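You operate a simulated robot arm through the tools that you are given. There is no shell and no other tool. Be economical: measure what you need, move in short steps, check, and stop when the job is done.

You run a simulated two-armed robot. Do the job below in one go: nothing can be reset, and whatever is moved stays where it is left.

Task
Set the waste drawer lever to HOLD. Open the tube bench cupboard door, take the green lamp and put it on the shelf in the tube bench cupboard and shut the door again. Open the desk drawer, fetch the card marked "3" from the free end of the desk and set it in the inside of the desk drawer and shut the drawer again. Take the purple pad from the free end of the desk and put it on the front of the desk. Pull the tester spares drawer open. The order is free. Set down upright: card, pad.
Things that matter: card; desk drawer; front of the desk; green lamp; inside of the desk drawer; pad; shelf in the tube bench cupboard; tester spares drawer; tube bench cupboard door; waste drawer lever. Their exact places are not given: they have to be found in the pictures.

It is judged by the outcome, as a careful person would: the job done as asked, and still so three seconds after it is handed in. It fails if anything else is knocked over, pushed out of place, dropped, spilled or broken.

Robot
Two 7-joint arms with fingered hands on one trunk, on a base that drives. Base frame: it is fixed to the floor where the robot stands at the start and does not move with it; the origin is under the middle of the robot, x ahead of it, y to its left, z up. Units: mm, rad, N and s.
The left shoulder is at the start at [20, 123, 1159], the right one opposite. With the tool pointing down near the work surface each hand reaches from about 100 to 480 mm from the robot's upright axis, wherever it stands, measured 20 degrees to its own side. Places, roughly: card [-3000, -4000, 1000]; desk drawer [-2300, -3800, 700]; front of the desk (100x20 cm) [-1760, -3580, 900]; green lamp (6x6x6 cm) [700, -400, 800]; inside of the desk drawer [-2300, -3900, 700]; pad [-3250, -4250, 1000]; shelf in the tube bench cupboard [0, 2200, 500]; tester spares drawer [-3200, 6100, 400]; tube bench cupboard door [-300, 2100, 500]; waste drawer lever [300, 0, 600]. Payload 2.4 kg a hand.
Tool frame (each hand has its own): the origin (TCP) lies between the finger pads and is the grasp point; the fingertips stand 17 mm ahead of it; z points along the fingers, y is the line along which they close. Largest opening 88 mm; the body of the gripper starts 47 mm behind the TCP. The gripper is a hand of 3 fingers: y runs from the thumb to the fingers, the wrist lies at [0, 0, -165] in the tool frame, and closing takes about 1.5 s.
Orientation is that of the tool frame in the base frame, as [roll, pitch, yaw] about the fixed x, y, z axes, in that order (R = Rz(yaw) Ry(pitch) Rx(roll)). With the fingers straight down and closing along the base's y, the tool's x points along the base's -x, its y along +y and its z along -z.

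Tools
- The arms move only by the tool arm_command. It takes "left_steps", "right_steps" or both (then of equal length, played together; a hand with none holds still); each is a list of rows, each a list of 7 numbers: the shift along the tool's x, y, z in units of 30 mm (1.0 is 30 mm), then the turn, a rotation vector about the tool's x, y, z in units of 4 degrees (1.0 is 4 degrees), then the finger opening in m, from 0 to 0.088. In form: [[x, y, z, wx, wy, wz, claw], ...]. A call has 1 to 12 rows; each row shifts and turns the commanded pose from where the row before left it, along the tool's axes as they then stand. A call with a number of a shift or a turn outside -1 to 1 is refused whole. Rows are played at 5 a second. More than 50 mm and 0.15 rad between two rows, or a gripper value outside its range, and nothing of the call is played. A pose out of reach is approached as far as the arm can. The call stops where the force on the tool passes 40 N (or 10 N more than at its start, if that is more) or the arm is blocked; 0.2 s more then pass. Each finger travels about 45 mm/s and halts on what it meets, pressing with about 30 N; the grip force reading is that of the motor and also rises with nothing between the fingers. The clock runs only during rows and for 0.2 s after the last one: add rows that do not move to give the fingers time. The reply holds the time, the measured pose of the TCP, the force on the tool along the base axes, the opening and the grip force, in the units named above and with some noise, with the torque about the TCP (base axes, N m) and any sound that the robot's microphone picked up.
- Cameras (640 x 400 px; columns grow to the right, rows downward): "scene" is now at [46.4, -14.6, 1599.8]; the picture's right is [-0.19, -0.98, 0.00], its down [-0.84, 0.16, -0.51] and it looks along [0.50, -0.10, -0.86] (base axes); focal length 283 px, centre (320, 200). "left" rides on the left gripper at [-52, 4, -66] in its tool frame; the picture's right is [-0.08, -1.00, 0.00], its down [0.78, -0.07, -0.62] and it looks along [0.62, -0.05, 0.78] (tool axes); focal length 243 px, centre (320, 200). "right" rides on the right gripper at [52, 4, -66] in its tool frame; the picture's right is [-0.09, 1.00, 0.00], its down [-0.78, -0.07, -0.62] and it looks along [-0.62, -0.05, 0.78] (tool axes); focal length 243 px, centre (320, 200).
- grab_frame(camera): a new picture of that camera. It takes no simulated time.
- raise_lower(by): slides the trunk up (or, below 0, down) by that many mm; the arms and the scene camera ride with it, the base frame stays. It gives what a move gives, with no picture.
- base_move(legs): drives the robot by 1 to 6 legs, each [ahead, left, turn to the left] in mm, mm and rad, along the robot's own axes; the way and the turn of a leg run together, so that a leg with both is an arc; at most 1500 mm and 3.142 rad a leg. The arms and the cameras ride along, it lands a little off, and it stops where it bumps. It gives what a move gives.
- hand_shape(shape, hand): the hand has 3 fingers and takes this shape, open, in about a second: jaw (thumb against the fingers, like two jaws); tri (thumb and two fingers); tip (a fingertip pinch); poke (one finger out to press); point (the index stretched); flat (the hand flat); cup (the hand cupped); fist (a fist). The gripper value then closes the fingers along that shape, each until it touches; the sizes above hold for jaw. It gives what a move gives, with no picture.
- pan_tilt(pan, tilt): turns the head with the scene camera to pan (to the left, within 2.094 rad either way) and tilt (down, from -0.506 to 1.204), counted from straight ahead of the robot. It gives what a move gives.
- probe_pixels(camera, pixels): for up to 12 pixels [column, row] of the newest picture of that camera ("zoom" is the newest enlarged one), the place [x, y, z] in the base frame of the surface seen there, good to about 2 mm. It takes no simulated time.
- inspect(camera, box): a new picture of the part [left, top, right, bottom] of that camera's present view, enlarged. It takes no simulated time.
- hand_in(): hands the job in; it is judged then, once.

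Keep the steps short. Do not move on a guess: measure, check each grasp and each placing, and mend mistakes. In all there are 124 turns and 136 pictures (those below and enlarged ones count). Leave the grippers open and the arms clear of the work at the hand-in unless told otherwise, and finish with a single line.

The tools are called after "Request:" as a command line: name --argument value ..., lists and objects as JSON in quotes. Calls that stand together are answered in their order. arm_command: Moves the arms, as the interface text tells. Its arguments: {"type":"object","properties":{"left_steps":{"type":"array","items":{"type":"array","items":{"type":"number"}}},"right_steps":{"type":"array","items":{"type":"array","items":{"type":"number"}}}},"required":[]} The other tools are called the same way: raise_lower (by) slides the trunk up or down; hand_shape (shape, hand) gives the hand a shape; base_move (legs) drives the base; pan_tilt (pan, tilt) turns the head that bears the scene camera; grab_frame (camera) takes a picture; probe_pixels (camera, pixels) gives the place of the surface under pixels of a picture; inspect (camera, box) takes an enlarged picture of a part of a camera's view; hand_in () hands the job in.

At the start:

```text
clock: 0.0
left_tool_pos: [322.7, 45.0, 1065.0]
left_ee_rot: [-3.141, 0.0, -3.142]
left_ft_force: [-0.1, -0.3, 0.4]
left_moment: [0.02, 0.0, 0.01]
left_gripper_width: 87.7
left_finger_force: 0.0
left_shape: jaw
right_tool_pos: [256.1, -201.7, 1074.3]
right_ee_rot: [-3.141, 0.0, 3.14]
right_ft_force: [0.1, -0.7, 0.2]
right_moment: [0.0, -0.02, 0.03]
right_gripper_width: 88.0
right_finger_force: 0.0
right_shape: jaw
trunk travel left (down, up): [-373.0, 457.0]
robot x, y, heading: [-3.7, 1.2, 0.003]
head pan, tilt: [-0.19, 1.033]
```

scene: 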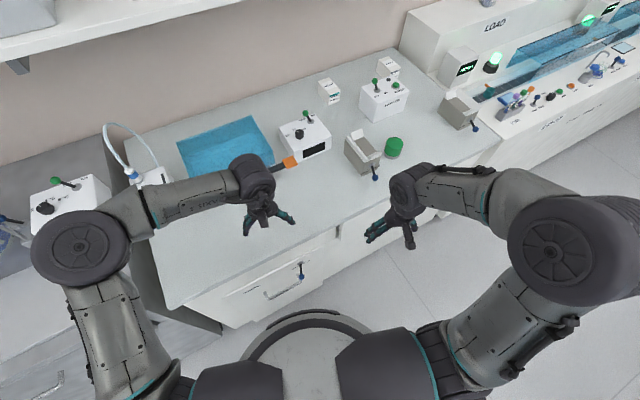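
right: 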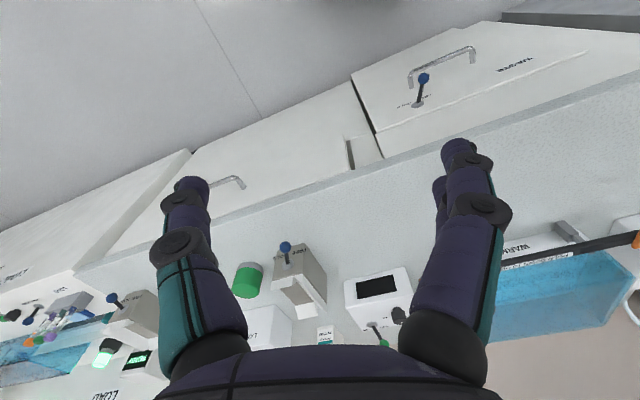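
left: 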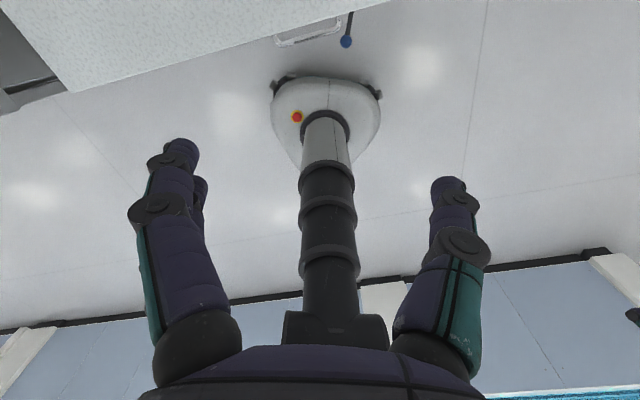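

I see a bench with a drawer and lever near pixel (300,270) and a green item near (393,147). I'll enlarge both and probe them.

Request:
inspect --camera "scene" --box '[200, 220, 360, 320]'

Request:
inspect --camera "scene" --box '[260, 60, 500, 210]'

Request:
probe_pixels --camera "scene" --pixels '[[393, 142], [393, 155], [400, 150], [301, 264], [301, 278], [285, 285], [265, 295], [376, 177], [320, 250], [230, 290], [400, 175]]'

```text
4.00 times, centred on (280, 270) of scene
```

zoom: 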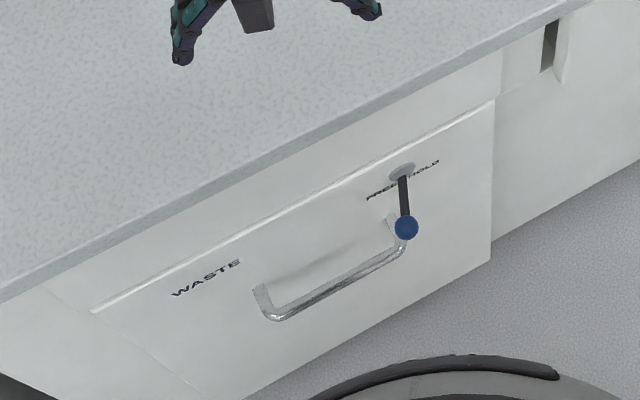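

```text
2.67 times, centred on (380, 135) of scene
```

zoom: 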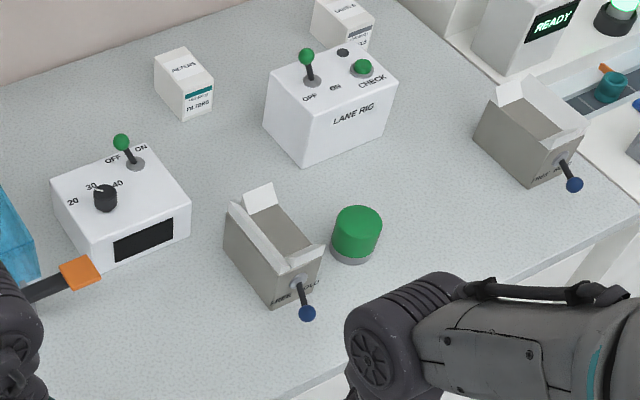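

```text
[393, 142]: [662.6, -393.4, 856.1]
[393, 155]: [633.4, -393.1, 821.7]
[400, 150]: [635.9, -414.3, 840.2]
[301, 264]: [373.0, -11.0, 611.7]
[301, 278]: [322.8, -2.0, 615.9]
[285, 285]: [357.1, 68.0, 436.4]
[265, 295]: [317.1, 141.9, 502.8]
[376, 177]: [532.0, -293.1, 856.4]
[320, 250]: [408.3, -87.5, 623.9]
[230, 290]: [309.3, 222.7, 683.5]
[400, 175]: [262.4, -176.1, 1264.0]
```

The lever's knob at [323,-2,616] leans left of its pivot, toward FREE. I'll measure the bench edge and the drawer face so I can approach without touching them.

Request:
inspect --camera "scene" --box '[260, 240, 340, 290]'

Request:
probe_pixels --camera "scene" --pixels '[[275, 250], [275, 254], [275, 257], [275, 262], [275, 275], [320, 230], [320, 238], [302, 277], [300, 263], [310, 275], [310, 315], [250, 340]]'

```text
8.00 times, centred on (300, 265) of scene
```

zoom: 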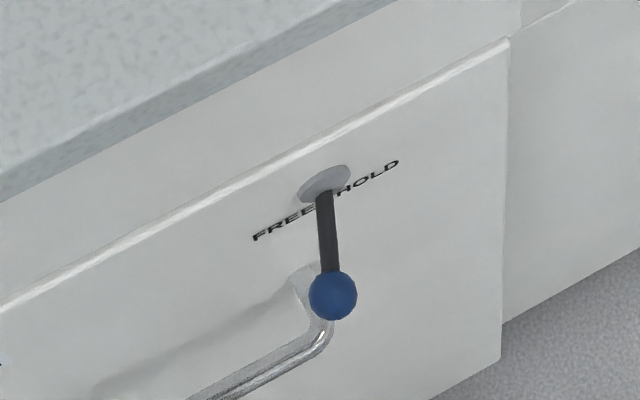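

```text
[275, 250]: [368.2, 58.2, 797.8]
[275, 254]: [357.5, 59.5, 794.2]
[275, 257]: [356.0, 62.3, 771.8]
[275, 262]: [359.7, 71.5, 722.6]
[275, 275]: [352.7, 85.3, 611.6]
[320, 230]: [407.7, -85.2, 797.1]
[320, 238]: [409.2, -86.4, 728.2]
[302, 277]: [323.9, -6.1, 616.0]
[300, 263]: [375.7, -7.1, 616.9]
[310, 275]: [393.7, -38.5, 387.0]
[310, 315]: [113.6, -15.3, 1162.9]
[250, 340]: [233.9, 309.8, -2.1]
```

The lever leans left (FREE), so HOLD is to the right. I'll lower the trunk 200 mm and then bring the closed left hand down to the left of the knob.

Request:
raise_lower --by -200

Request:
arm_command --left_steps '[[0.3, 0.1, 0.5, 0, -1, 0, 0.0], [0.3, 0, 1, 0, -1, 0, 0.0], [0.3, 0, 1, 0, -1, 0, 0.0], [0.3, 0, 1, 0, -1, 0, 0.0], [0.3, 0, 1, 0, -1, 0, 0.0], [0.3, 0, 0.5, 0, 0, 0, 0.0], [0, 0, 0, 0, 0, 0, 0]]'

```text
clock: 2.2
left_tool_pos: [323.4, 44.4, 866.6]
left_ee_rot: [-3.142, 0.0, -3.141]
left_ft_force: [0.2, -0.1, 0.1]
left_moment: [0.01, 0.0, 0.0]
left_gripper_width: 87.8
left_finger_force: 0.0
left_shape: jaw
right_tool_pos: [254.4, -202.5, 874.2]
right_ee_rot: [3.141, 0.001, 3.141]
right_ft_force: [0.7, -0.6, -0.7]
right_moment: [-0.02, 0.0, -0.03]
right_gripper_width: 87.7
right_finger_force: 0.1
right_shape: jaw
trunk travel left (down, up): [-173.0, 657.0]
robot x, y, heading: [3.3, 0.1, -0.002]
head pan, tilt: [-0.19, 1.033]
```

```text
clock: 3.8
left_tool_pos: [295.2, 47.3, 710.0]
left_ee_rot: [-3.141, 0.35, 3.141]
left_ft_force: [0.0, -0.3, 0.1]
left_moment: [0.04, 0.03, 0.01]
left_gripper_width: 0.2
left_finger_force: 30.2
left_shape: jaw
right_tool_pos: [255.1, -202.5, 875.0]
right_ee_rot: [3.141, 0.001, 3.141]
right_ft_force: [0.4, -0.6, 0.2]
right_moment: [-0.03, 0.0, 0.01]
right_gripper_width: 88.0
right_finger_force: 0.1
right_shape: jaw
trunk travel left (down, up): [-173.0, 657.0]
robot x, y, heading: [0.0, -0.5, -0.001]
head pan, tilt: [-0.19, 1.033]
```

The hand is tilted 20° with the fingers closed. Next it goes down to z≈612 beside the knob, and I'll take a picture there.

Request:
arm_command --left_steps '[[0.24, 0, 0.78, 0, 0, 0, 0], [0.24, 0, 0.78, 0, 0, 0, 0], [0.24, 0, 0.78, 0, 0, 0, 0], [0.24, 0, 0.78, 0, 0, 0, 0]]'

Request:
grab_frame --camera "scene"

Request:
grab_frame --camera "left"

```text
clock: 4.8
left_tool_pos: [299.9, 48.0, 612.1]
left_ee_rot: [3.142, 0.35, -3.14]
left_ft_force: [0.6, -0.8, -0.6]
left_moment: [-0.03, -0.04, -0.04]
left_gripper_width: 0.0
left_finger_force: 30.5
left_shape: jaw
right_tool_pos: [256.2, -201.8, 873.2]
right_ee_rot: [-3.141, -0.001, -3.141]
right_ft_force: [0.6, -0.2, 0.7]
right_moment: [-0.02, -0.01, 0.02]
right_gripper_width: 88.2
right_finger_force: 0.0
right_shape: jaw
trunk travel left (down, up): [-173.0, 657.0]
robot x, y, heading: [0.7, -0.5, 0.001]
head pan, tilt: [-0.19, 1.033]
```

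```text
129 pictures are left
```

scene: 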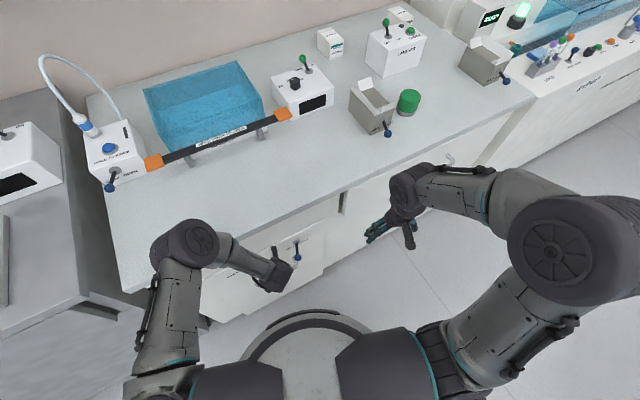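

```text
128 pictures are left
```

left: 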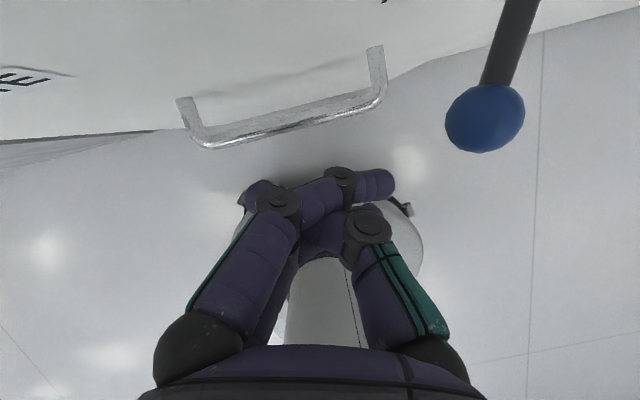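

The knob at left-camera (485,118) is clear to the right of the closed fingers. I'll sweep right along the drawer face in 15 mm rows to push it over.

Request:
arm_command --left_steps '[[-0.1525, -0.473, 0.056, 0, 0, 0, 0], [-0.1525, -0.473, 0.056, 0, 0, 0, 0], [-0.1525, -0.473, 0.056, 0, 0, 0, 0], [-0.1525, -0.473, 0.056, 0, 0, 0, 0], [-0.1525, -0.473, 0.056, 0, 0, 0, 0]]'

Request:
inspect --camera "scene" --box '[240, 210, 360, 285]'

Request:
grab_frame --camera "left"

```text
clock: 6.0
left_tool_pos: [325.0, -23.8, 611.3]
left_ee_rot: [-3.141, 0.35, 3.141]
left_ft_force: [-9.5, 0.6, 4.6]
left_moment: [-0.11, -0.06, -0.18]
left_gripper_width: 0.0
left_finger_force: 29.7
left_shape: jaw
right_tool_pos: [255.2, -202.8, 873.7]
right_ee_rot: [3.14, -0.001, 3.14]
right_ft_force: [-0.4, 0.1, 0.4]
right_moment: [0.01, 0.02, -0.01]
right_gripper_width: 87.9
right_finger_force: 0.0
right_shape: jaw
trunk travel left (down, up): [-173.0, 657.0]
robot x, y, heading: [-2.4, -1.2, 0.002]
head pan, tilt: [-0.19, 1.033]
```

```text
5.33 times, centred on (300, 248) of scene
```

zoom: 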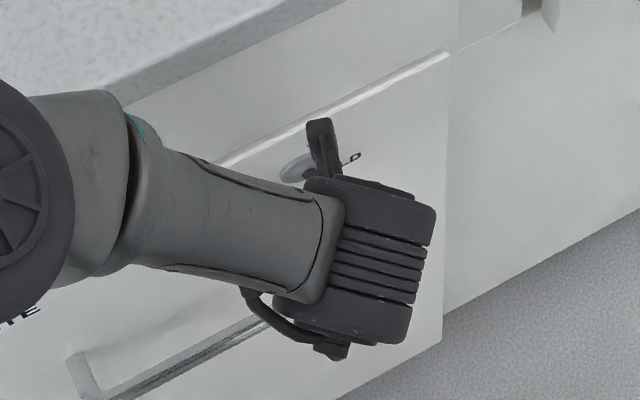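

```text
126 pictures are left
```

left: 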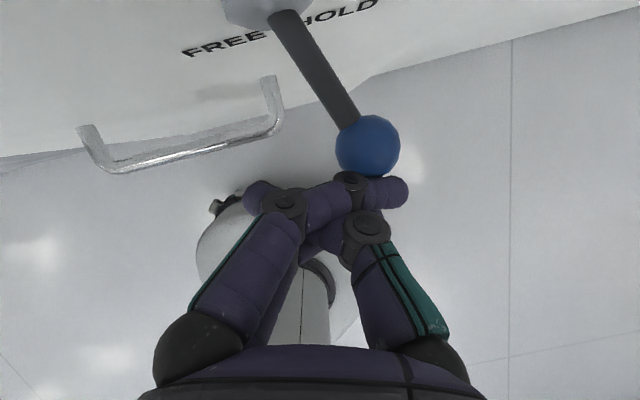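

The fingers now touch the knob and the lever looks pushed right. I'll back the hand away outward and check.

Request:
arm_command --left_steps '[[0.6, 0.3, -0.4, 0, 0, 0, 0], [0.6, 0.6, -0.4, 0, 0, 0, 0], [0.5, 0.8, -0.8, 0, 0, 0, 0], [0.2, 0.9, -0.8, 0, 0, 0, 0]]'

Request:
inspect --camera "scene" --box '[240, 210, 360, 285]'

Request:
grab_frame --camera "left"

```text
clock: 7.0
left_tool_pos: [247.0, 55.5, 659.6]
left_ee_rot: [-3.141, 0.35, 3.141]
left_ft_force: [-0.2, 0.0, -0.6]
left_moment: [0.01, -0.02, 0.02]
left_gripper_width: 0.0
left_finger_force: 30.5
left_shape: jaw
right_tool_pos: [254.8, -202.2, 874.6]
right_ee_rot: [3.141, 0.0, -3.141]
right_ft_force: [-0.9, 0.9, 1.0]
right_moment: [0.02, -0.01, 0.01]
right_gripper_width: 87.9
right_finger_force: 0.1
right_shape: jaw
trunk travel left (down, up): [-173.0, 657.0]
robot x, y, heading: [-2.7, -3.1, 0.004]
head pan, tilt: [-0.19, 1.033]
```

```text
5.33 times, centred on (300, 248) of scene
```

zoom: 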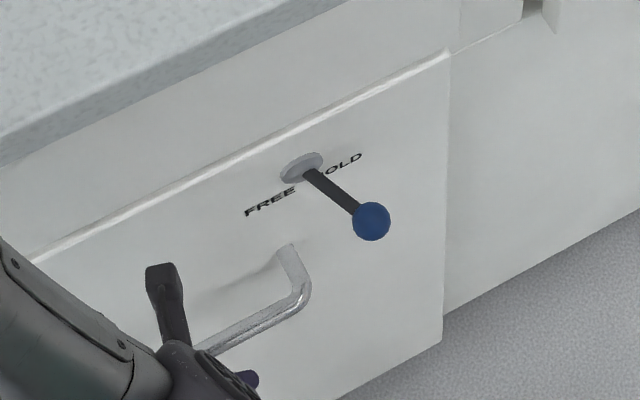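

```text
124 pictures are left
```

left: 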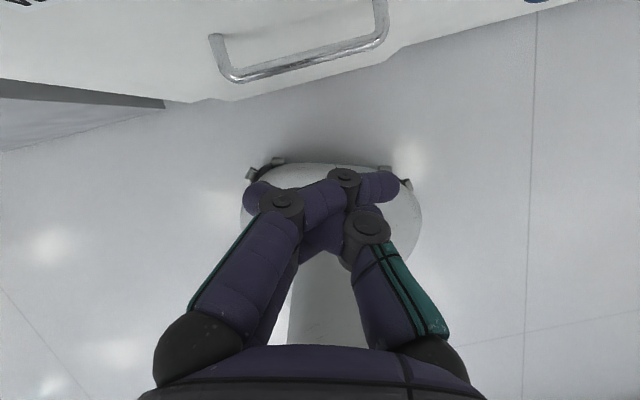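

The lever now leans to HOLD. I'll measure the knob and pivot to confirm, and bring the left hand back up.

Request:
probe_pixels --camera "zoom" --pixels '[[303, 172], [371, 221], [450, 70], [100, 250]]'

Request:
arm_command --left_steps '[[0, 0.3, -1, 0, 1, 0, 0.04], [0, 0.3, -1, 0, 1, 0, 0.088], [0, 0.3, -1, 0, 1, 0, 0.088], [0, 0, -1, 0, 1, 0, 0.088], [0, 0, -1, 0, 1, 0, 0.088], [0, 0, -1, 0, 0, 0, 0.088], [0, 0, -1, 0, 0, 0, 0.088]]'

```text
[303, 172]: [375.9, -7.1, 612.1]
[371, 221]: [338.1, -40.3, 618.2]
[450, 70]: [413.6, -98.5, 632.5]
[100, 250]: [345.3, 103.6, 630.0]
```

```text
clock: 8.6
left_tool_pos: [215.1, 84.4, 867.5]
left_ee_rot: [-3.141, -0.002, 3.138]
left_ft_force: [-0.3, 0.2, -0.5]
left_moment: [0.05, -0.05, 0.0]
left_gripper_width: 87.6
left_finger_force: 0.1
left_shape: jaw
right_tool_pos: [255.4, -203.1, 875.2]
right_ee_rot: [-3.141, 0.0, 3.141]
right_ft_force: [0.8, -0.1, -0.9]
right_moment: [-0.01, 0.0, -0.01]
right_gripper_width: 87.8
right_finger_force: 0.1
right_shape: jaw
trunk travel left (down, up): [-173.0, 657.0]
robot x, y, heading: [-2.3, 1.8, -0.001]
head pan, tilt: [-0.19, 1.033]
```

The knob is now 19 mm right of its pivot, mirroring the start, so the lever is at HOLD. Next is the lamp: I'll raise the trunk and turn to square up with the bench (yaw≈0.326), then look.

Request:
raise_lower --by 200

Request:
base_move --legs '[[0, 0, 0.326]]'

Request:
pan_tilt --pan -0.5 --tilt 0.85

Request:
grab_frame --camera "scene"

```text
clock: 10.7
left_tool_pos: [216.0, 83.5, 1067.0]
left_ee_rot: [3.141, 0.001, 3.141]
left_ft_force: [-0.6, -0.1, -0.2]
left_moment: [-0.03, -0.04, 0.05]
left_gripper_width: 87.8
left_finger_force: 0.0
left_shape: jaw
right_tool_pos: [255.8, -203.3, 1074.5]
right_ee_rot: [3.141, -0.001, 3.141]
right_ft_force: [0.0, -0.7, -0.1]
right_moment: [0.0, 0.0, -0.03]
right_gripper_width: 87.9
right_finger_force: 0.0
right_shape: jaw
trunk travel left (down, up): [-373.0, 457.0]
robot x, y, heading: [-1.4, 3.3, 0.004]
head pan, tilt: [-0.19, 1.033]
```

```text
clock: 12.2
left_tool_pos: [177.9, 148.6, 1065.4]
left_ee_rot: [3.14, 0.0, -2.813]
left_ft_force: [0.7, -0.4, -0.7]
left_moment: [0.0, 0.01, 0.01]
left_gripper_width: 87.9
left_finger_force: 0.1
left_shape: jaw
right_tool_pos: [305.6, -110.2, 1074.4]
right_ee_rot: [3.142, 0.0, -2.817]
right_ft_force: [-0.3, -0.9, -0.1]
right_moment: [0.0, 0.01, -0.03]
right_gripper_width: 88.0
right_finger_force: 0.0
right_shape: jaw
trunk travel left (down, up): [-373.0, 457.0]
robot x, y, heading: [-1.8, -0.5, 0.334]
head pan, tilt: [-0.19, 1.033]
```

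```text
clock: 13.0
left_tool_pos: [178.5, 148.4, 1066.1]
left_ee_rot: [-3.14, -0.001, -2.813]
left_ft_force: [0.2, 0.5, 0.3]
left_moment: [0.02, -0.01, 0.02]
left_gripper_width: 87.9
left_finger_force: 0.0
left_shape: jaw
right_tool_pos: [306.8, -110.7, 1074.0]
right_ee_rot: [-3.141, -0.001, -2.816]
right_ft_force: [0.5, -1.5, -0.7]
right_moment: [0.03, -0.02, 0.01]
right_gripper_width: 88.0
right_finger_force: 0.1
right_shape: jaw
trunk travel left (down, up): [-373.0, 457.0]
robot x, y, heading: [1.8, -2.3, 0.327]
head pan, tilt: [-0.499, 0.85]
```

```text
123 pictures are left
```

scene: 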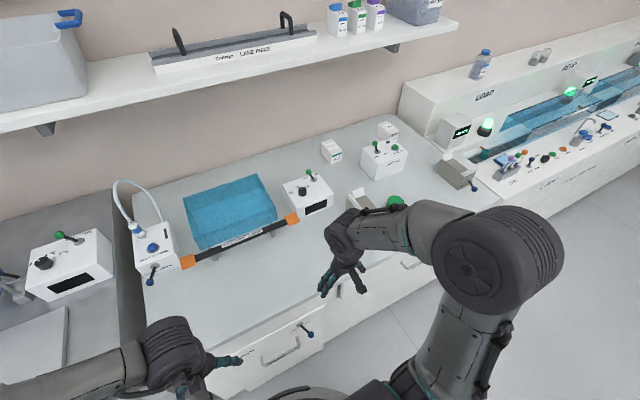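

I'll probe the front edges of the benches at right before driving along them.

Request:
probe_pixels --camera "scene" --pixels '[[300, 318], [340, 283], [500, 198], [530, 188], [620, 135], [397, 198], [560, 210], [480, 170], [440, 180], [330, 310]]'

Request:
base_move --legs '[[0, -436, 0]]'

Request:
pan_tilt --pan -0.2 --tilt 0.95

Request:
grab_frame --camera "scene"

Request:
grab_frame --camera "right"

```text
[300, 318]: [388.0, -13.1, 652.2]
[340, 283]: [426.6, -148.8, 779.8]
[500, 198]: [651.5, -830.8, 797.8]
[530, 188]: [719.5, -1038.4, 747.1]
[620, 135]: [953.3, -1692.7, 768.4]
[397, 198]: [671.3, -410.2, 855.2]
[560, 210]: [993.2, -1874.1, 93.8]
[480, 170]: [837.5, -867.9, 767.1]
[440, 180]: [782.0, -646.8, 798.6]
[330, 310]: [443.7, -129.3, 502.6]
```

```text
clock: 15.6
left_tool_pos: [318.1, -266.2, 1066.7]
left_ee_rot: [3.141, 0.001, -2.813]
left_ft_force: [-0.9, 0.0, 0.2]
left_moment: [0.03, 0.02, 0.03]
left_gripper_width: 88.0
left_finger_force: 0.0
left_shape: jaw
right_tool_pos: [447.3, -523.5, 1073.7]
right_ee_rot: [-3.141, 0.001, -2.813]
right_ft_force: [-0.7, 0.7, 0.7]
right_moment: [0.0, 0.0, 0.0]
right_gripper_width: 88.1
right_finger_force: 0.2
right_shape: jaw
trunk travel left (down, up): [-373.0, 457.0]
robot x, y, heading: [139.3, -413.2, 0.328]
head pan, tilt: [-0.499, 0.85]
```

```text
clock: 16.4
left_tool_pos: [319.3, -265.6, 1065.4]
left_ee_rot: [3.141, 0.0, -2.814]
left_ft_force: [-0.1, 0.6, 0.4]
left_moment: [0.02, -0.02, 0.01]
left_gripper_width: 87.9
left_finger_force: 0.0
left_shape: jaw
right_tool_pos: [447.0, -524.5, 1074.0]
right_ee_rot: [-3.141, 0.0, -2.815]
right_ft_force: [0.1, -0.2, 0.3]
right_moment: [-0.01, 0.02, 0.0]
right_gripper_width: 87.8
right_finger_force: 0.1
right_shape: jaw
trunk travel left (down, up): [-373.0, 457.0]
robot x, y, heading: [141.5, -412.1, 0.325]
head pan, tilt: [-0.201, 0.949]
```

```text
122 pictures are left
```

scene: 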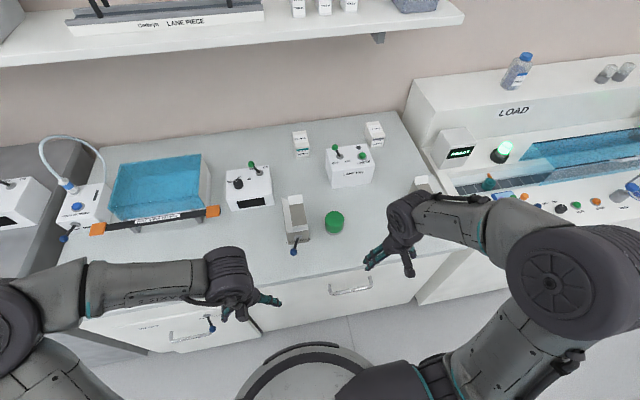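

```text
121 pictures are left
```

right: 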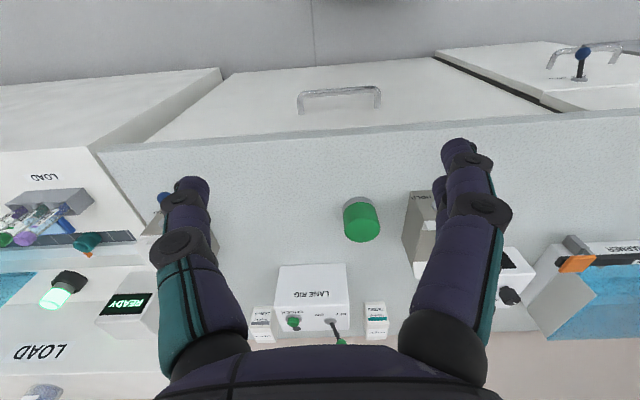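

The lamp is at (334,222) with a grey lever box to its left. I'll zoom to measure the gap for the fingers.

Request:
inspect --camera "scene" --box '[272, 180, 368, 260]'

Request:
base_move --legs '[[50, 0, 0]]'

```text
5.00 times, centred on (320, 220) of scene
```

zoom: 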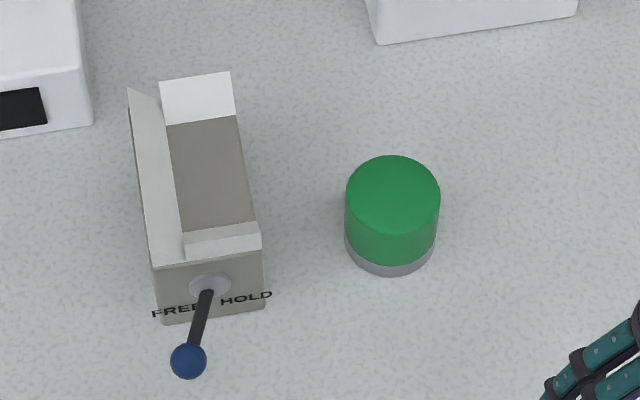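

```text
clock: 17.4
left_tool_pos: [368.8, -248.6, 1066.4]
left_ee_rot: [3.141, 0.0, -2.814]
left_ft_force: [0.1, 0.0, 0.3]
left_moment: [0.0, 0.01, 0.01]
left_gripper_width: 88.2
left_finger_force: 0.1
left_shape: jaw
right_tool_pos: [495.7, -506.8, 1073.6]
right_ee_rot: [3.141, -0.002, -2.813]
right_ft_force: [-0.2, -0.6, -0.2]
right_moment: [0.02, -0.02, 0.02]
right_gripper_width: 88.0
right_finger_force: 0.0
right_shape: jaw
trunk travel left (down, up): [-373.0, 457.0]
robot x, y, heading: [185.3, -399.5, 0.329]
head pan, tilt: [-0.201, 0.949]
```

The gap is about 55 mm, enough for a finger. I'll get the lamp's precise place with a fresh picture.

Request:
inspect --camera "scene" --box '[272, 190, 368, 270]'

Request:
raise_lower --by -150

```text
5.00 times, centred on (320, 230) of scene
```

zoom: 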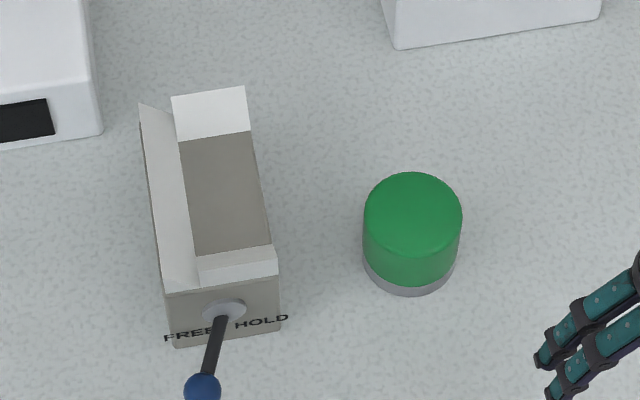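

```text
clock: 19.1
left_tool_pos: [365.7, -249.0, 917.3]
left_ee_rot: [-3.141, 0.0, -2.813]
left_ft_force: [-0.1, -0.4, 0.1]
left_moment: [0.01, 0.02, -0.05]
left_gripper_width: 88.2
left_finger_force: 0.1
left_shape: jaw
right_tool_pos: [494.3, -506.7, 924.8]
right_ee_rot: [-3.141, 0.001, -2.813]
right_ft_force: [0.9, 1.4, 0.3]
right_moment: [0.02, 0.0, 0.0]
right_gripper_width: 88.0
right_finger_force: 0.0
right_shape: jaw
trunk travel left (down, up): [-223.0, 607.0]
robot x, y, heading: [187.7, -396.5, 0.33]
head pan, tilt: [-0.201, 0.949]
```

Request:
probe_pixels --camera "zoom" --pixels '[[413, 215], [370, 210], [456, 210], [412, 178], [412, 255], [412, 290], [370, 265], [270, 240], [275, 265], [235, 280]]'

```text
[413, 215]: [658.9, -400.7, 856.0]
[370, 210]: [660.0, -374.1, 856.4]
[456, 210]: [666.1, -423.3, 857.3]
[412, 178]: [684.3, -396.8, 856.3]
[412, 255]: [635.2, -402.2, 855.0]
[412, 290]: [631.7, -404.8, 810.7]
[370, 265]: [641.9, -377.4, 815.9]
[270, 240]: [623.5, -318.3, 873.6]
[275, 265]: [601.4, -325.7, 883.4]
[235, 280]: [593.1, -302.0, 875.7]
```

Lamp centre is ≈[661,-400], top at z 856. I'll move the right hand over it at z≈925, and then look.

Request:
arm_command --right_steps '[[-0.914, 0.224, 0, 0, 0, 0, 0.088], [-0.914, 0.224, 0, 0, 0, 0, 0.088], [-0.914, 0.224, 0, 0, 0, 0, 0.088], [-0.914, 0.224, 0, 0, 0, 0, 0.088], [-0.914, 0.224, 0, 0, 0, 0, 0.088], [-0.914, 0.224, 0, 0, 0, 0, 0.088], [-0.914, 0.224, 0, 0, 0, 0, 0.088], [0, 0, 0, 0, 0, 0, 0.088]]'

Request:
grab_frame --camera "right"

```text
clock: 20.9
left_tool_pos: [366.2, -249.9, 915.6]
left_ee_rot: [-3.141, 0.001, -2.814]
left_ft_force: [-0.2, 0.6, -0.7]
left_moment: [0.03, 0.01, 0.01]
left_gripper_width: 88.1
left_finger_force: 0.2
left_shape: jaw
right_tool_pos: [661.8, -400.1, 924.3]
right_ee_rot: [-3.141, -0.003, -2.815]
right_ft_force: [0.0, -0.3, -0.1]
right_moment: [-0.01, 0.01, 0.01]
right_gripper_width: 87.6
right_finger_force: 0.0
right_shape: jaw
trunk travel left (down, up): [-223.0, 607.0]
robot x, y, heading: [189.1, -398.7, 0.327]
head pan, tilt: [-0.201, 0.949]
```

```text
118 pictures are left
```

right: 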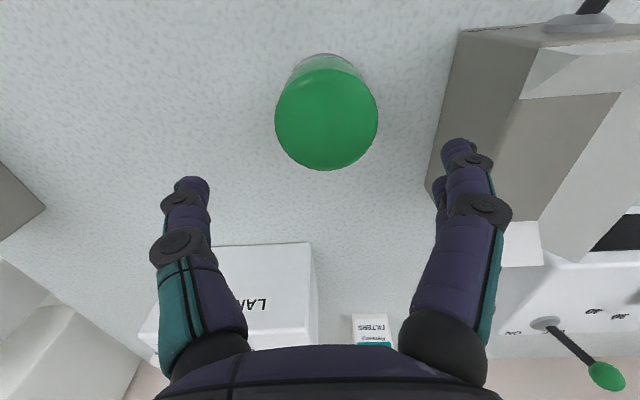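

The lamp sits between the fingers' paths and the box is clear. I'll descend to z≈829.

Request:
arm_command --right_steps '[[0, 0, 0.8, 0, 0, 0, 0.088], [0, 0, 0.8, 0, 0, 0, 0.088], [0, 0, 0.8, 0, 0, 0, 0.088], [0, 0, 0.78, 0, 0, 0, 0.088], [0, 0, 0, 0, 0, 0, 0.088]]'

Request:
grab_frame --camera "right"

```text
clock: 22.1
left_tool_pos: [365.8, -249.9, 916.1]
left_ee_rot: [-3.14, 0.0, -2.814]
left_ft_force: [0.3, -0.2, -0.4]
left_moment: [-0.01, -0.03, 0.04]
left_gripper_width: 87.8
left_finger_force: 0.1
left_shape: jaw
right_tool_pos: [660.6, -401.4, 829.0]
right_ee_rot: [3.14, 0.001, -2.815]
right_ft_force: [0.4, 2.5, 11.2]
right_moment: [0.12, 0.02, 0.02]
right_gripper_width: 87.7
right_finger_force: 0.0
right_shape: jaw
trunk travel left (down, up): [-223.0, 607.0]
robot x, y, heading: [188.8, -398.2, 0.323]
head pan, tilt: [-0.201, 0.949]
```

```text
117 pictures are left
```

right: 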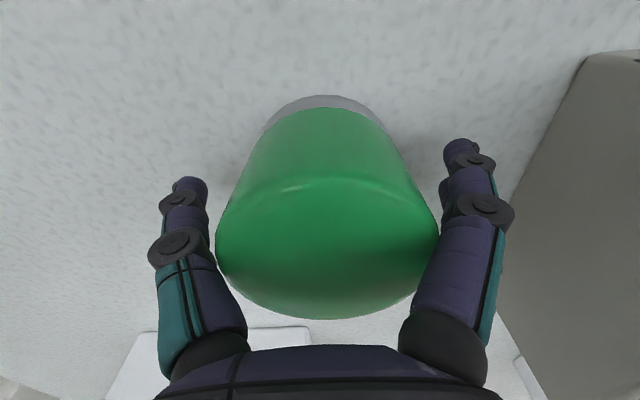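

A light contact of 11 N shows, with the lamp's right rim touching the finger root. I'll raise 8 mm, shift 3 mm and then close.

Request:
arm_command --right_steps '[[0, 0, -0.27, 0, 0, 0, 0.088], [0, 0.1, 0, 0, 0, 0, 0.088], [0, 0, 0, 0, 0, 0, 0.06], [0, 0, 0, 0, 0, 0, 0.045], [0, 0, 0, 0, 0, 0, 0.045], [0, 0, 0, 0, 0, 0, 0.045], [0, 0, 0, 0, 0, 0, 0.045], [0, 0, 0, 0, 0, 0, 0.045]]'

Request:
grab_frame --camera "right"

```text
clock: 23.9
left_tool_pos: [366.4, -249.2, 916.4]
left_ee_rot: [3.142, 0.001, -2.815]
left_ft_force: [0.6, 0.0, -0.4]
left_moment: [0.05, 0.03, -0.01]
left_gripper_width: 88.0
left_finger_force: 0.1
left_shape: jaw
right_tool_pos: [659.7, -399.7, 837.0]
right_ee_rot: [-3.14, 0.0, -2.812]
right_ft_force: [-0.7, 0.1, 0.1]
right_moment: [-0.05, 0.0, -0.02]
right_gripper_width: 53.0
right_finger_force: 30.0
right_shape: jaw
trunk travel left (down, up): [-223.0, 607.0]
robot x, y, heading: [186.7, -399.9, 0.326]
head pan, tilt: [-0.201, 0.949]
```

```text
116 pictures are left
```

right: 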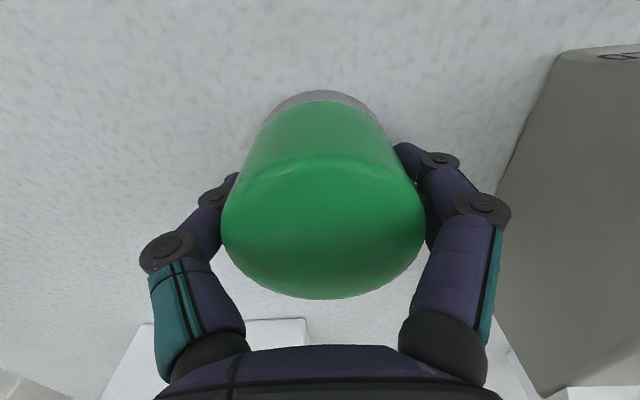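

The fingers hold at 53 mm with 30 N. I'll lift straight up 100 mm with the arm, bring the hand back to the body and check the grip.

Request:
arm_command --right_steps '[[0, 0, -0.5, 0, 0, 0, 0.04], [0, 0, -0.8, 0, 0, 0, 0.04], [0, 0, -1, 0, 0, 0, 0.04], [0, 0, -1, 0, 0, 0, 0.04], [0.5, -0.2, -0.5, 0, 0, 0, 0.04], [1, -0.3, 0, 0, 0, 0, 0.04], [1, -0.3, 0, 0, 0, 0, 0.04], [1, -0.3, 0, 0, 0, 0, 0.04], [1, 0, 0, 0, 0, 0, 0.04], [1, 0, 0, 0, 0, 0, 0.04]]'

Request:
grab_frame --camera "right"

```text
clock: 26.1
left_tool_pos: [366.1, -249.9, 916.5]
left_ee_rot: [-3.141, 0.0, -2.811]
left_ft_force: [-0.1, 0.6, -0.2]
left_moment: [0.01, -0.01, -0.02]
left_gripper_width: 88.0
left_finger_force: 0.0
left_shape: jaw
right_tool_pos: [514.0, -483.2, 951.6]
right_ee_rot: [-3.141, 0.001, -2.812]
right_ft_force: [1.7, 0.3, -0.7]
right_moment: [-0.02, -0.04, -0.01]
right_gripper_width: 53.0
right_finger_force: 30.0
right_shape: jaw
trunk travel left (down, up): [-223.0, 607.0]
robot x, y, heading: [184.1, -398.2, 0.326]
head pan, tilt: [-0.201, 0.949]
```

```text
115 pictures are left
```

right: 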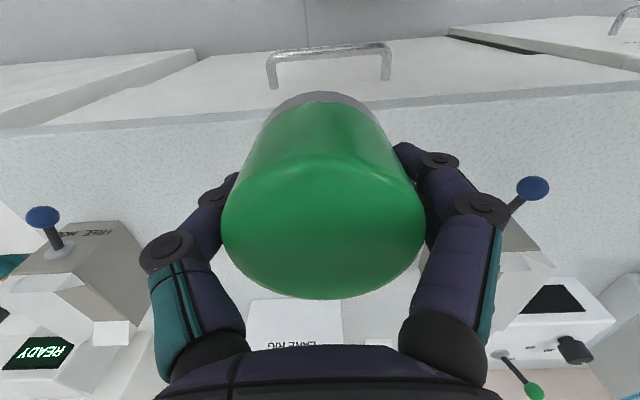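

The lamp is held. I'll back away from the bench, turn to face +y (toward the tube bench) and look.

Request:
base_move --legs '[[-350, 0, 0], [0, 0, 1.245]]'

Request:
pan_tilt --pan 0 --tilt 0.45

Request:
grab_frame --camera "scene"

```text
clock: 31.4
left_tool_pos: [-224.5, -293.8, 916.0]
left_ee_rot: [3.141, 0.0, -1.579]
left_ft_force: [0.9, -0.6, 0.6]
left_moment: [-0.03, 0.01, 0.0]
left_gripper_width: 87.9
left_finger_force: 0.0
left_shape: jaw
right_tool_pos: [45.7, -230.1, 950.6]
right_ee_rot: [3.141, 0.001, -1.58]
right_ft_force: [0.6, 0.0, -1.3]
right_moment: [0.01, 0.0, -0.03]
right_gripper_width: 52.8
right_finger_force: 30.1
right_shape: jaw
trunk travel left (down, up): [-223.0, 607.0]
robot x, y, heading: [-142.6, -511.0, 1.564]
head pan, tilt: [-0.201, 0.949]
```

```text
clock: 32.4
left_tool_pos: [-224.5, -292.6, 916.2]
left_ee_rot: [3.141, 0.0, -1.581]
left_ft_force: [0.3, 0.1, 0.0]
left_moment: [0.01, 0.02, 0.01]
left_gripper_width: 87.8
left_finger_force: 0.1
left_shape: jaw
right_tool_pos: [46.1, -229.2, 951.5]
right_ee_rot: [3.142, 0.001, -1.58]
right_ft_force: [1.1, 0.1, -0.6]
right_moment: [0.04, -0.04, -0.02]
right_gripper_width: 52.9
right_finger_force: 30.3
right_shape: jaw
trunk travel left (down, up): [-223.0, 607.0]
robot x, y, heading: [-142.7, -510.4, 1.564]
head pan, tilt: [0.0, 0.45]
```

```text
114 pictures are left
```

scene: 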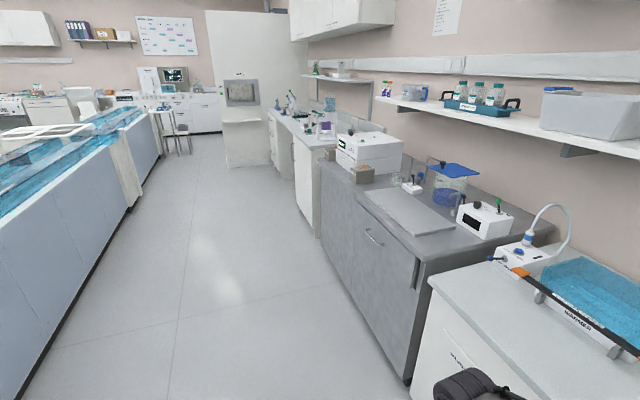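

I'll probe the cupboards along the right wall to find which one sits near [-300,2100,500].

Request:
probe_pixels --camera "scene" --pixels '[[340, 250], [400, 320], [372, 236], [308, 200], [295, 165], [322, 215], [280, 150], [240, 150], [420, 270], [100, 170], [120, 220]]'

Request:
inspect --camera "scene" --box '[220, 80, 460, 230]'

```text
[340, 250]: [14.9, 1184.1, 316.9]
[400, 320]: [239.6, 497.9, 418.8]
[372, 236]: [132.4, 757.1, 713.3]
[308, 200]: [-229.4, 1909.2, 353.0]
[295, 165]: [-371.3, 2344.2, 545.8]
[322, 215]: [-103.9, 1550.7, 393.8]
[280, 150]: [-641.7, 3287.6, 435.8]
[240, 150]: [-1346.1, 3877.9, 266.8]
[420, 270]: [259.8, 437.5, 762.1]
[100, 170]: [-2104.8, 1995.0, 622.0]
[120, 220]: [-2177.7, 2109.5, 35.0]
```

```text
2.67 times, centred on (340, 155) of scene
```

zoom: 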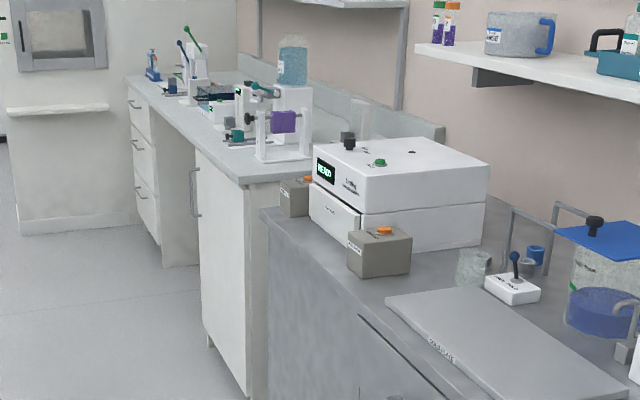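

The white cupboard with a vertical bar handle at about [-370,2340] fits. I'll turn to face the bench line (heading 0.326) and slide left to stand in front of it.

Request:
base_move --legs '[[0, 0, -1.238], [0, 1300, 0], [0, 1200, 0]]'

Request:
pan_tilt --pan 0 --tilt 0.75

Request:
grab_frame --camera "scene"

```text
clock: 47.6
left_tool_pos: [-731.8, 1996.2, 915.9]
left_ee_rot: [-3.141, 0.001, -2.828]
left_ft_force: [0.1, -0.1, -0.8]
left_moment: [0.03, 0.02, -0.04]
left_gripper_width: 87.9
left_finger_force: 0.0
left_shape: jaw
right_tool_pos: [-585.6, 1761.9, 950.8]
right_ee_rot: [-3.139, 0.0, -2.828]
right_ft_force: [0.1, -0.9, -1.1]
right_moment: [-0.01, 0.03, 0.01]
right_gripper_width: 52.8
right_finger_force: 30.6
right_shape: jaw
trunk travel left (down, up): [-223.0, 607.0]
robot x, y, heading: [-910.0, 1853.6, 0.31]
head pan, tilt: [0.0, 0.45]
```

```text
clock: 48.4
left_tool_pos: [-732.2, 1996.3, 916.7]
left_ee_rot: [-3.141, 0.0, -2.828]
left_ft_force: [0.1, 0.0, -0.2]
left_moment: [-0.02, 0.04, -0.02]
left_gripper_width: 87.7
left_finger_force: 0.0
left_shape: jaw
right_tool_pos: [-585.2, 1760.8, 950.9]
right_ee_rot: [-3.141, -0.001, -2.826]
right_ft_force: [0.0, -0.2, -1.3]
right_moment: [0.01, -0.01, -0.02]
right_gripper_width: 52.8
right_finger_force: 30.0
right_shape: jaw
trunk travel left (down, up): [-223.0, 607.0]
robot x, y, heading: [-913.6, 1851.5, 0.319]
head pan, tilt: [0.0, 0.75]
```

```text
112 pictures are left
```

scene: 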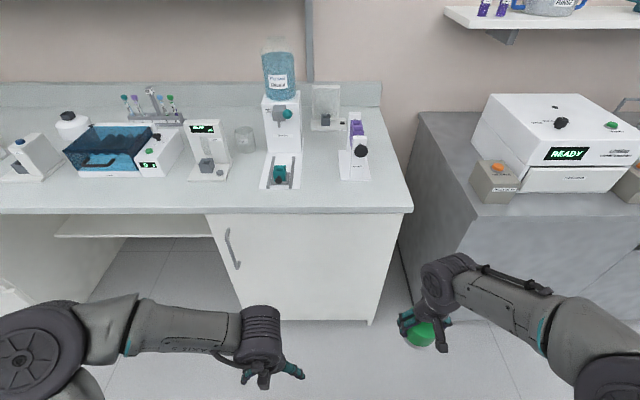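

The cupboard door is in front, with its bar handle at (232,250) on the left side and the hinge on the right. I'll measure it.

Request:
probe_pixels --camera "scene" --pixels '[[229, 235], [232, 250], [237, 263], [226, 230], [238, 268], [212, 222], [395, 222], [371, 310], [240, 300], [300, 210], [300, 270], [250, 250]]'

Request:
inspect --camera "scene" --box '[200, 200, 296, 280]'

```text
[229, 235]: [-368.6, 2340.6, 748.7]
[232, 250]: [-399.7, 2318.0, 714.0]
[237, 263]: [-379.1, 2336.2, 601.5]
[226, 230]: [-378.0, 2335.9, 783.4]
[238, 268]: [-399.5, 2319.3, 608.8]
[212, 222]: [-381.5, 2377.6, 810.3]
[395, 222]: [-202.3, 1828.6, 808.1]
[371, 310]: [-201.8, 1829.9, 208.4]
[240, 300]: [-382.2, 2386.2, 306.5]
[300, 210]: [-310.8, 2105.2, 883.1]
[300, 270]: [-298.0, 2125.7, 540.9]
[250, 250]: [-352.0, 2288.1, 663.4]
```

```text
5.00 times, centred on (248, 240) of scene
```

zoom: 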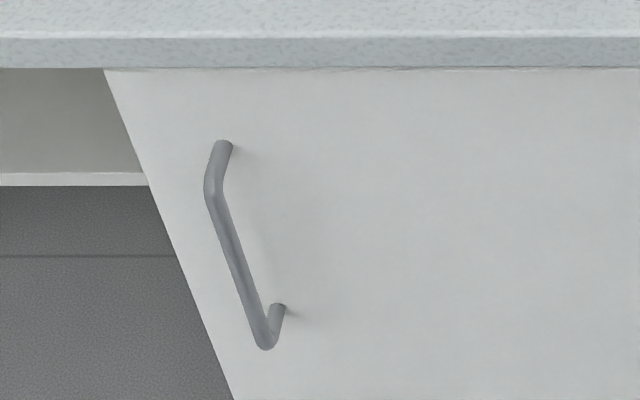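

Handle bar is at ≈[-400,2318], z 609–740. The lamp is gripped along its axis, so I'll set it on the counter's free right front corner near (385,195) and regrasp it from the side later. I'll measure that spot first.

Request:
probe_pixels --camera "scene" --pixels '[[385, 165], [385, 195], [385, 204], [400, 200], [372, 178], [360, 180], [385, 211], [345, 200], [340, 180], [240, 200], [240, 180]]'

Request:
inspect --camera "scene" --box '[220, 80, 420, 220]'

```text
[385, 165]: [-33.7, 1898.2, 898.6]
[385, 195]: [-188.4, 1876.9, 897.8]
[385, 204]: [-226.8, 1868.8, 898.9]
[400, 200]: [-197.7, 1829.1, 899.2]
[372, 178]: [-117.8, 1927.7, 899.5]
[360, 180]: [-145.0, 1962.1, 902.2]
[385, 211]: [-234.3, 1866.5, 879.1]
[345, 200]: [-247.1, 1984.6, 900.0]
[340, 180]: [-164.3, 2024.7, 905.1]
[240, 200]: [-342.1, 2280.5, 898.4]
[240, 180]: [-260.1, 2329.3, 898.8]
```

```text
2.86 times, centred on (320, 150) of scene
```

zoom: 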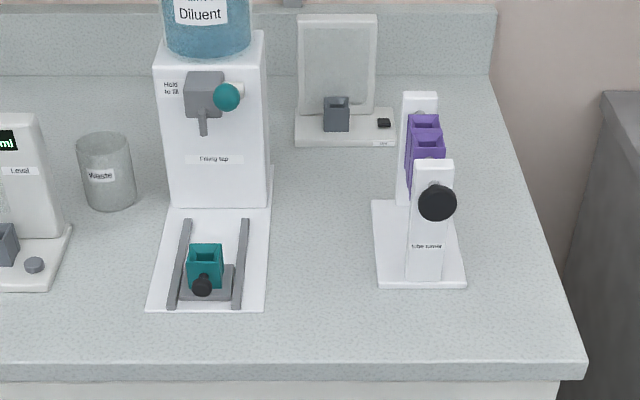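

Counter top is z≈899. I'll set the lamp at ≈[-224,2022], in the free strip between the dispenser and the tube turner. I'll raise the trunk and drive closer first.

Request:
raise_lower --by 110

Request:
base_move --legs '[[267, 102, 0.007]]'

Request:
pan_tilt --pan -0.1 --tilt 0.95

Request:
grab_frame --camera "scene"

```text
clock: 49.8
left_tool_pos: [-732.0, 1996.2, 1025.7]
left_ee_rot: [3.141, 0.001, -2.826]
left_ft_force: [-0.3, 0.9, -0.4]
left_moment: [0.05, -0.03, 0.03]
left_gripper_width: 88.0
left_finger_force: 0.2
left_shape: jaw
right_tool_pos: [-584.8, 1760.0, 1060.9]
right_ee_rot: [3.141, 0.001, -2.828]
right_ft_force: [0.2, 0.5, -2.0]
right_moment: [0.0, -0.01, -0.02]
right_gripper_width: 52.7
right_finger_force: 30.4
right_shape: jaw
trunk travel left (down, up): [-333.0, 497.0]
robot x, y, heading: [-912.8, 1854.8, 0.312]
head pan, tilt: [0.0, 0.75]
```

```text
clock: 51.8
left_tool_pos: [-510.3, 2179.0, 1025.1]
left_ee_rot: [-3.141, -0.001, -2.82]
left_ft_force: [-0.8, 0.9, -0.4]
left_moment: [-0.01, 0.0, 0.02]
left_gripper_width: 88.1
left_finger_force: 0.1
left_shape: jaw
right_tool_pos: [-363.1, 1944.6, 1061.3]
right_ee_rot: [-3.141, 0.001, -2.819]
right_ft_force: [-0.1, 0.1, -0.6]
right_moment: [0.03, -0.03, -0.01]
right_gripper_width: 52.9
right_finger_force: 29.9
right_shape: jaw
trunk travel left (down, up): [-333.0, 497.0]
robot x, y, heading: [-693.7, 2029.6, 0.324]
head pan, tilt: [0.0, 0.75]
```

```text
clock: 52.5
left_tool_pos: [-511.0, 2179.3, 1026.0]
left_ee_rot: [-3.141, 0.0, -2.82]
left_ft_force: [-0.1, -0.2, -0.7]
left_moment: [0.0, -0.01, -0.05]
left_gripper_width: 87.9
left_finger_force: 0.2
left_shape: jaw
right_tool_pos: [-364.1, 1943.1, 1062.3]
right_ee_rot: [3.141, -0.001, -2.82]
right_ft_force: [1.4, -0.5, -0.6]
right_moment: [-0.01, 0.01, 0.0]
right_gripper_width: 52.6
right_finger_force: 29.6
right_shape: jaw
trunk travel left (down, up): [-333.0, 497.0]
robot x, y, heading: [-690.1, 2037.3, 0.319]
head pan, tilt: [-0.099, 0.949]
```

```text
109 pictures are left
```

scene: 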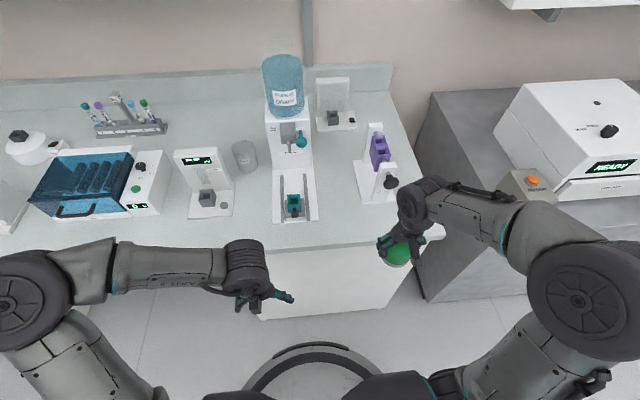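

I'll check the free patch around (342,220) before lowering the lamp there.

Request:
probe_pixels --camera "scene" --pixels '[[342, 215], [342, 228], [321, 220], [340, 240], [365, 195], [360, 150], [318, 180], [380, 180]]'

```text
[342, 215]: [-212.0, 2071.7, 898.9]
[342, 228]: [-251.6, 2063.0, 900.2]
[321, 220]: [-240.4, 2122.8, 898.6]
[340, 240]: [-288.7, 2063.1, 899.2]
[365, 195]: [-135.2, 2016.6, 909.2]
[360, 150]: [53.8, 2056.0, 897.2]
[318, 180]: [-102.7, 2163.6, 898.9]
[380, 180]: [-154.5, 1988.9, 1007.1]
```

Target is [-240,2045]. I'll move over it at height first.

Request:
arm_command --right_steps '[[-0.833, 0.32, 0, 0, 0, 0, 0.04], [-0.833, 0.32, 0, 0, 0, 0, 0.04], [-0.833, 0.32, 0, 0, 0, 0, 0.04], [-0.833, 0.32, 0, 0, 0, 0, 0.04], [-0.833, 0.32, 0, 0, 0, 0, 0.04], [-0.833, 0.32, 0, 0, 0, 0, 0.04], [0, 0, 0.8, 0, 0, 0, 0.04], [0, 0, 0.8, 0, 0, 0, 0.04], [0, 0, 0.8, 0, 0, 0, 0.04]]'

Request:
grab_frame --camera "scene"

```text
clock: 54.5
left_tool_pos: [-511.6, 2178.5, 1026.3]
left_ee_rot: [-3.141, -0.001, -2.821]
left_ft_force: [-0.3, 0.3, -0.9]
left_moment: [0.01, 0.0, -0.01]
left_gripper_width: 88.0
left_finger_force: 0.0
left_shape: jaw
right_tool_pos: [-239.7, 2045.3, 988.2]
right_ee_rot: [3.141, -0.001, -2.821]
right_ft_force: [0.2, -0.5, -0.9]
right_moment: [-0.02, 0.0, -0.03]
right_gripper_width: 52.8
right_finger_force: 30.0
right_shape: jaw
trunk travel left (down, up): [-333.0, 497.0]
robot x, y, heading: [-689.8, 2031.6, 0.32]
head pan, tilt: [-0.099, 0.949]
```

```text
108 pictures are left
```

scene: 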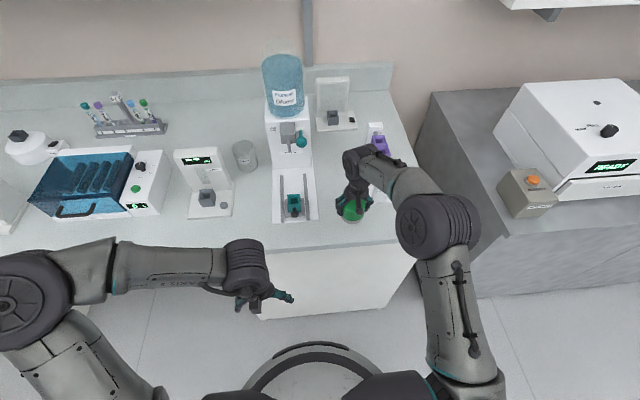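

All clear; the forearm passes well above the tube turner. I'll lower the last 50 mm, with contact expected near z≈937.

Request:
arm_command --right_steps '[[0, 0, 0.6, 0, 0, 0, 0.04], [0, 0, 0.5, 0, 0, 0, 0.04], [0, 0, 0.3, 0, 0, 0, 0.04], [0, 0, 0.2, 0, 0, 0, 0.04], [0, 0, 0.1, 0, 0, 0, 0.04]]'

```text
clock: 55.7
left_tool_pos: [-511.2, 2177.8, 1026.2]
left_ee_rot: [3.14, 0.0, -2.82]
left_ft_force: [0.9, -0.4, -0.7]
left_moment: [0.02, -0.01, 0.01]
left_gripper_width: 87.8
left_finger_force: 0.0
left_shape: jaw
right_tool_pos: [-237.1, 2045.1, 937.7]
right_ee_rot: [3.141, 0.0, -2.822]
right_ft_force: [0.6, -0.2, -1.5]
right_moment: [0.03, -0.02, 0.01]
right_gripper_width: 52.9
right_finger_force: 30.4
right_shape: jaw
trunk travel left (down, up): [-333.0, 497.0]
robot x, y, heading: [-691.5, 2029.8, 0.326]
head pan, tilt: [-0.099, 0.949]
```

Not yet on the surface. I'll feel down in 1 mm rows until the force rises.

Request:
arm_command --right_steps '[[0, 0, 0.035, 0, 0, 0, 0.04], [0, 0, 0.035, 0, 0, 0, 0.04], [0, 0, 0.035, 0, 0, 0, 0.04]]'

Request:
inspect --camera "right" --box '[160, 50, 480, 250]'

```text
clock: 56.5
left_tool_pos: [-513.1, 2176.8, 1027.4]
left_ee_rot: [3.141, 0.0, -2.821]
left_ft_force: [0.3, -0.4, 0.2]
left_moment: [0.03, -0.02, 0.01]
left_gripper_width: 87.9
left_finger_force: 0.1
left_shape: jaw
right_tool_pos: [-238.8, 2045.6, 934.2]
right_ee_rot: [-3.141, 0.004, -2.82]
right_ft_force: [2.1, -0.2, 11.3]
right_moment: [0.07, -0.05, -0.03]
right_gripper_width: 52.3
right_finger_force: 29.9
right_shape: jaw
trunk travel left (down, up): [-333.0, 497.0]
robot x, y, heading: [-694.3, 2029.2, 0.321]
head pan, tilt: [-0.099, 0.949]
```

```text
2.00 times, centred on (320, 150) of right
```

zoom: 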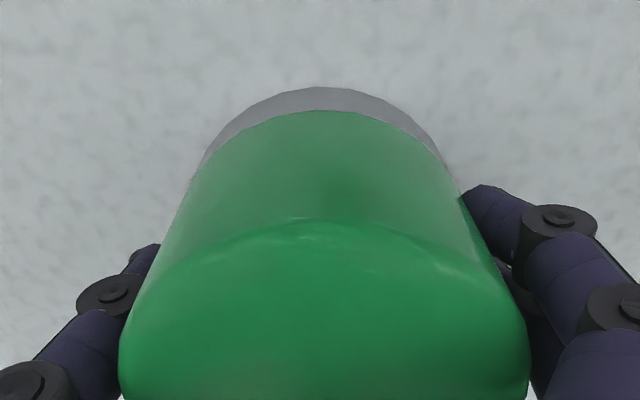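

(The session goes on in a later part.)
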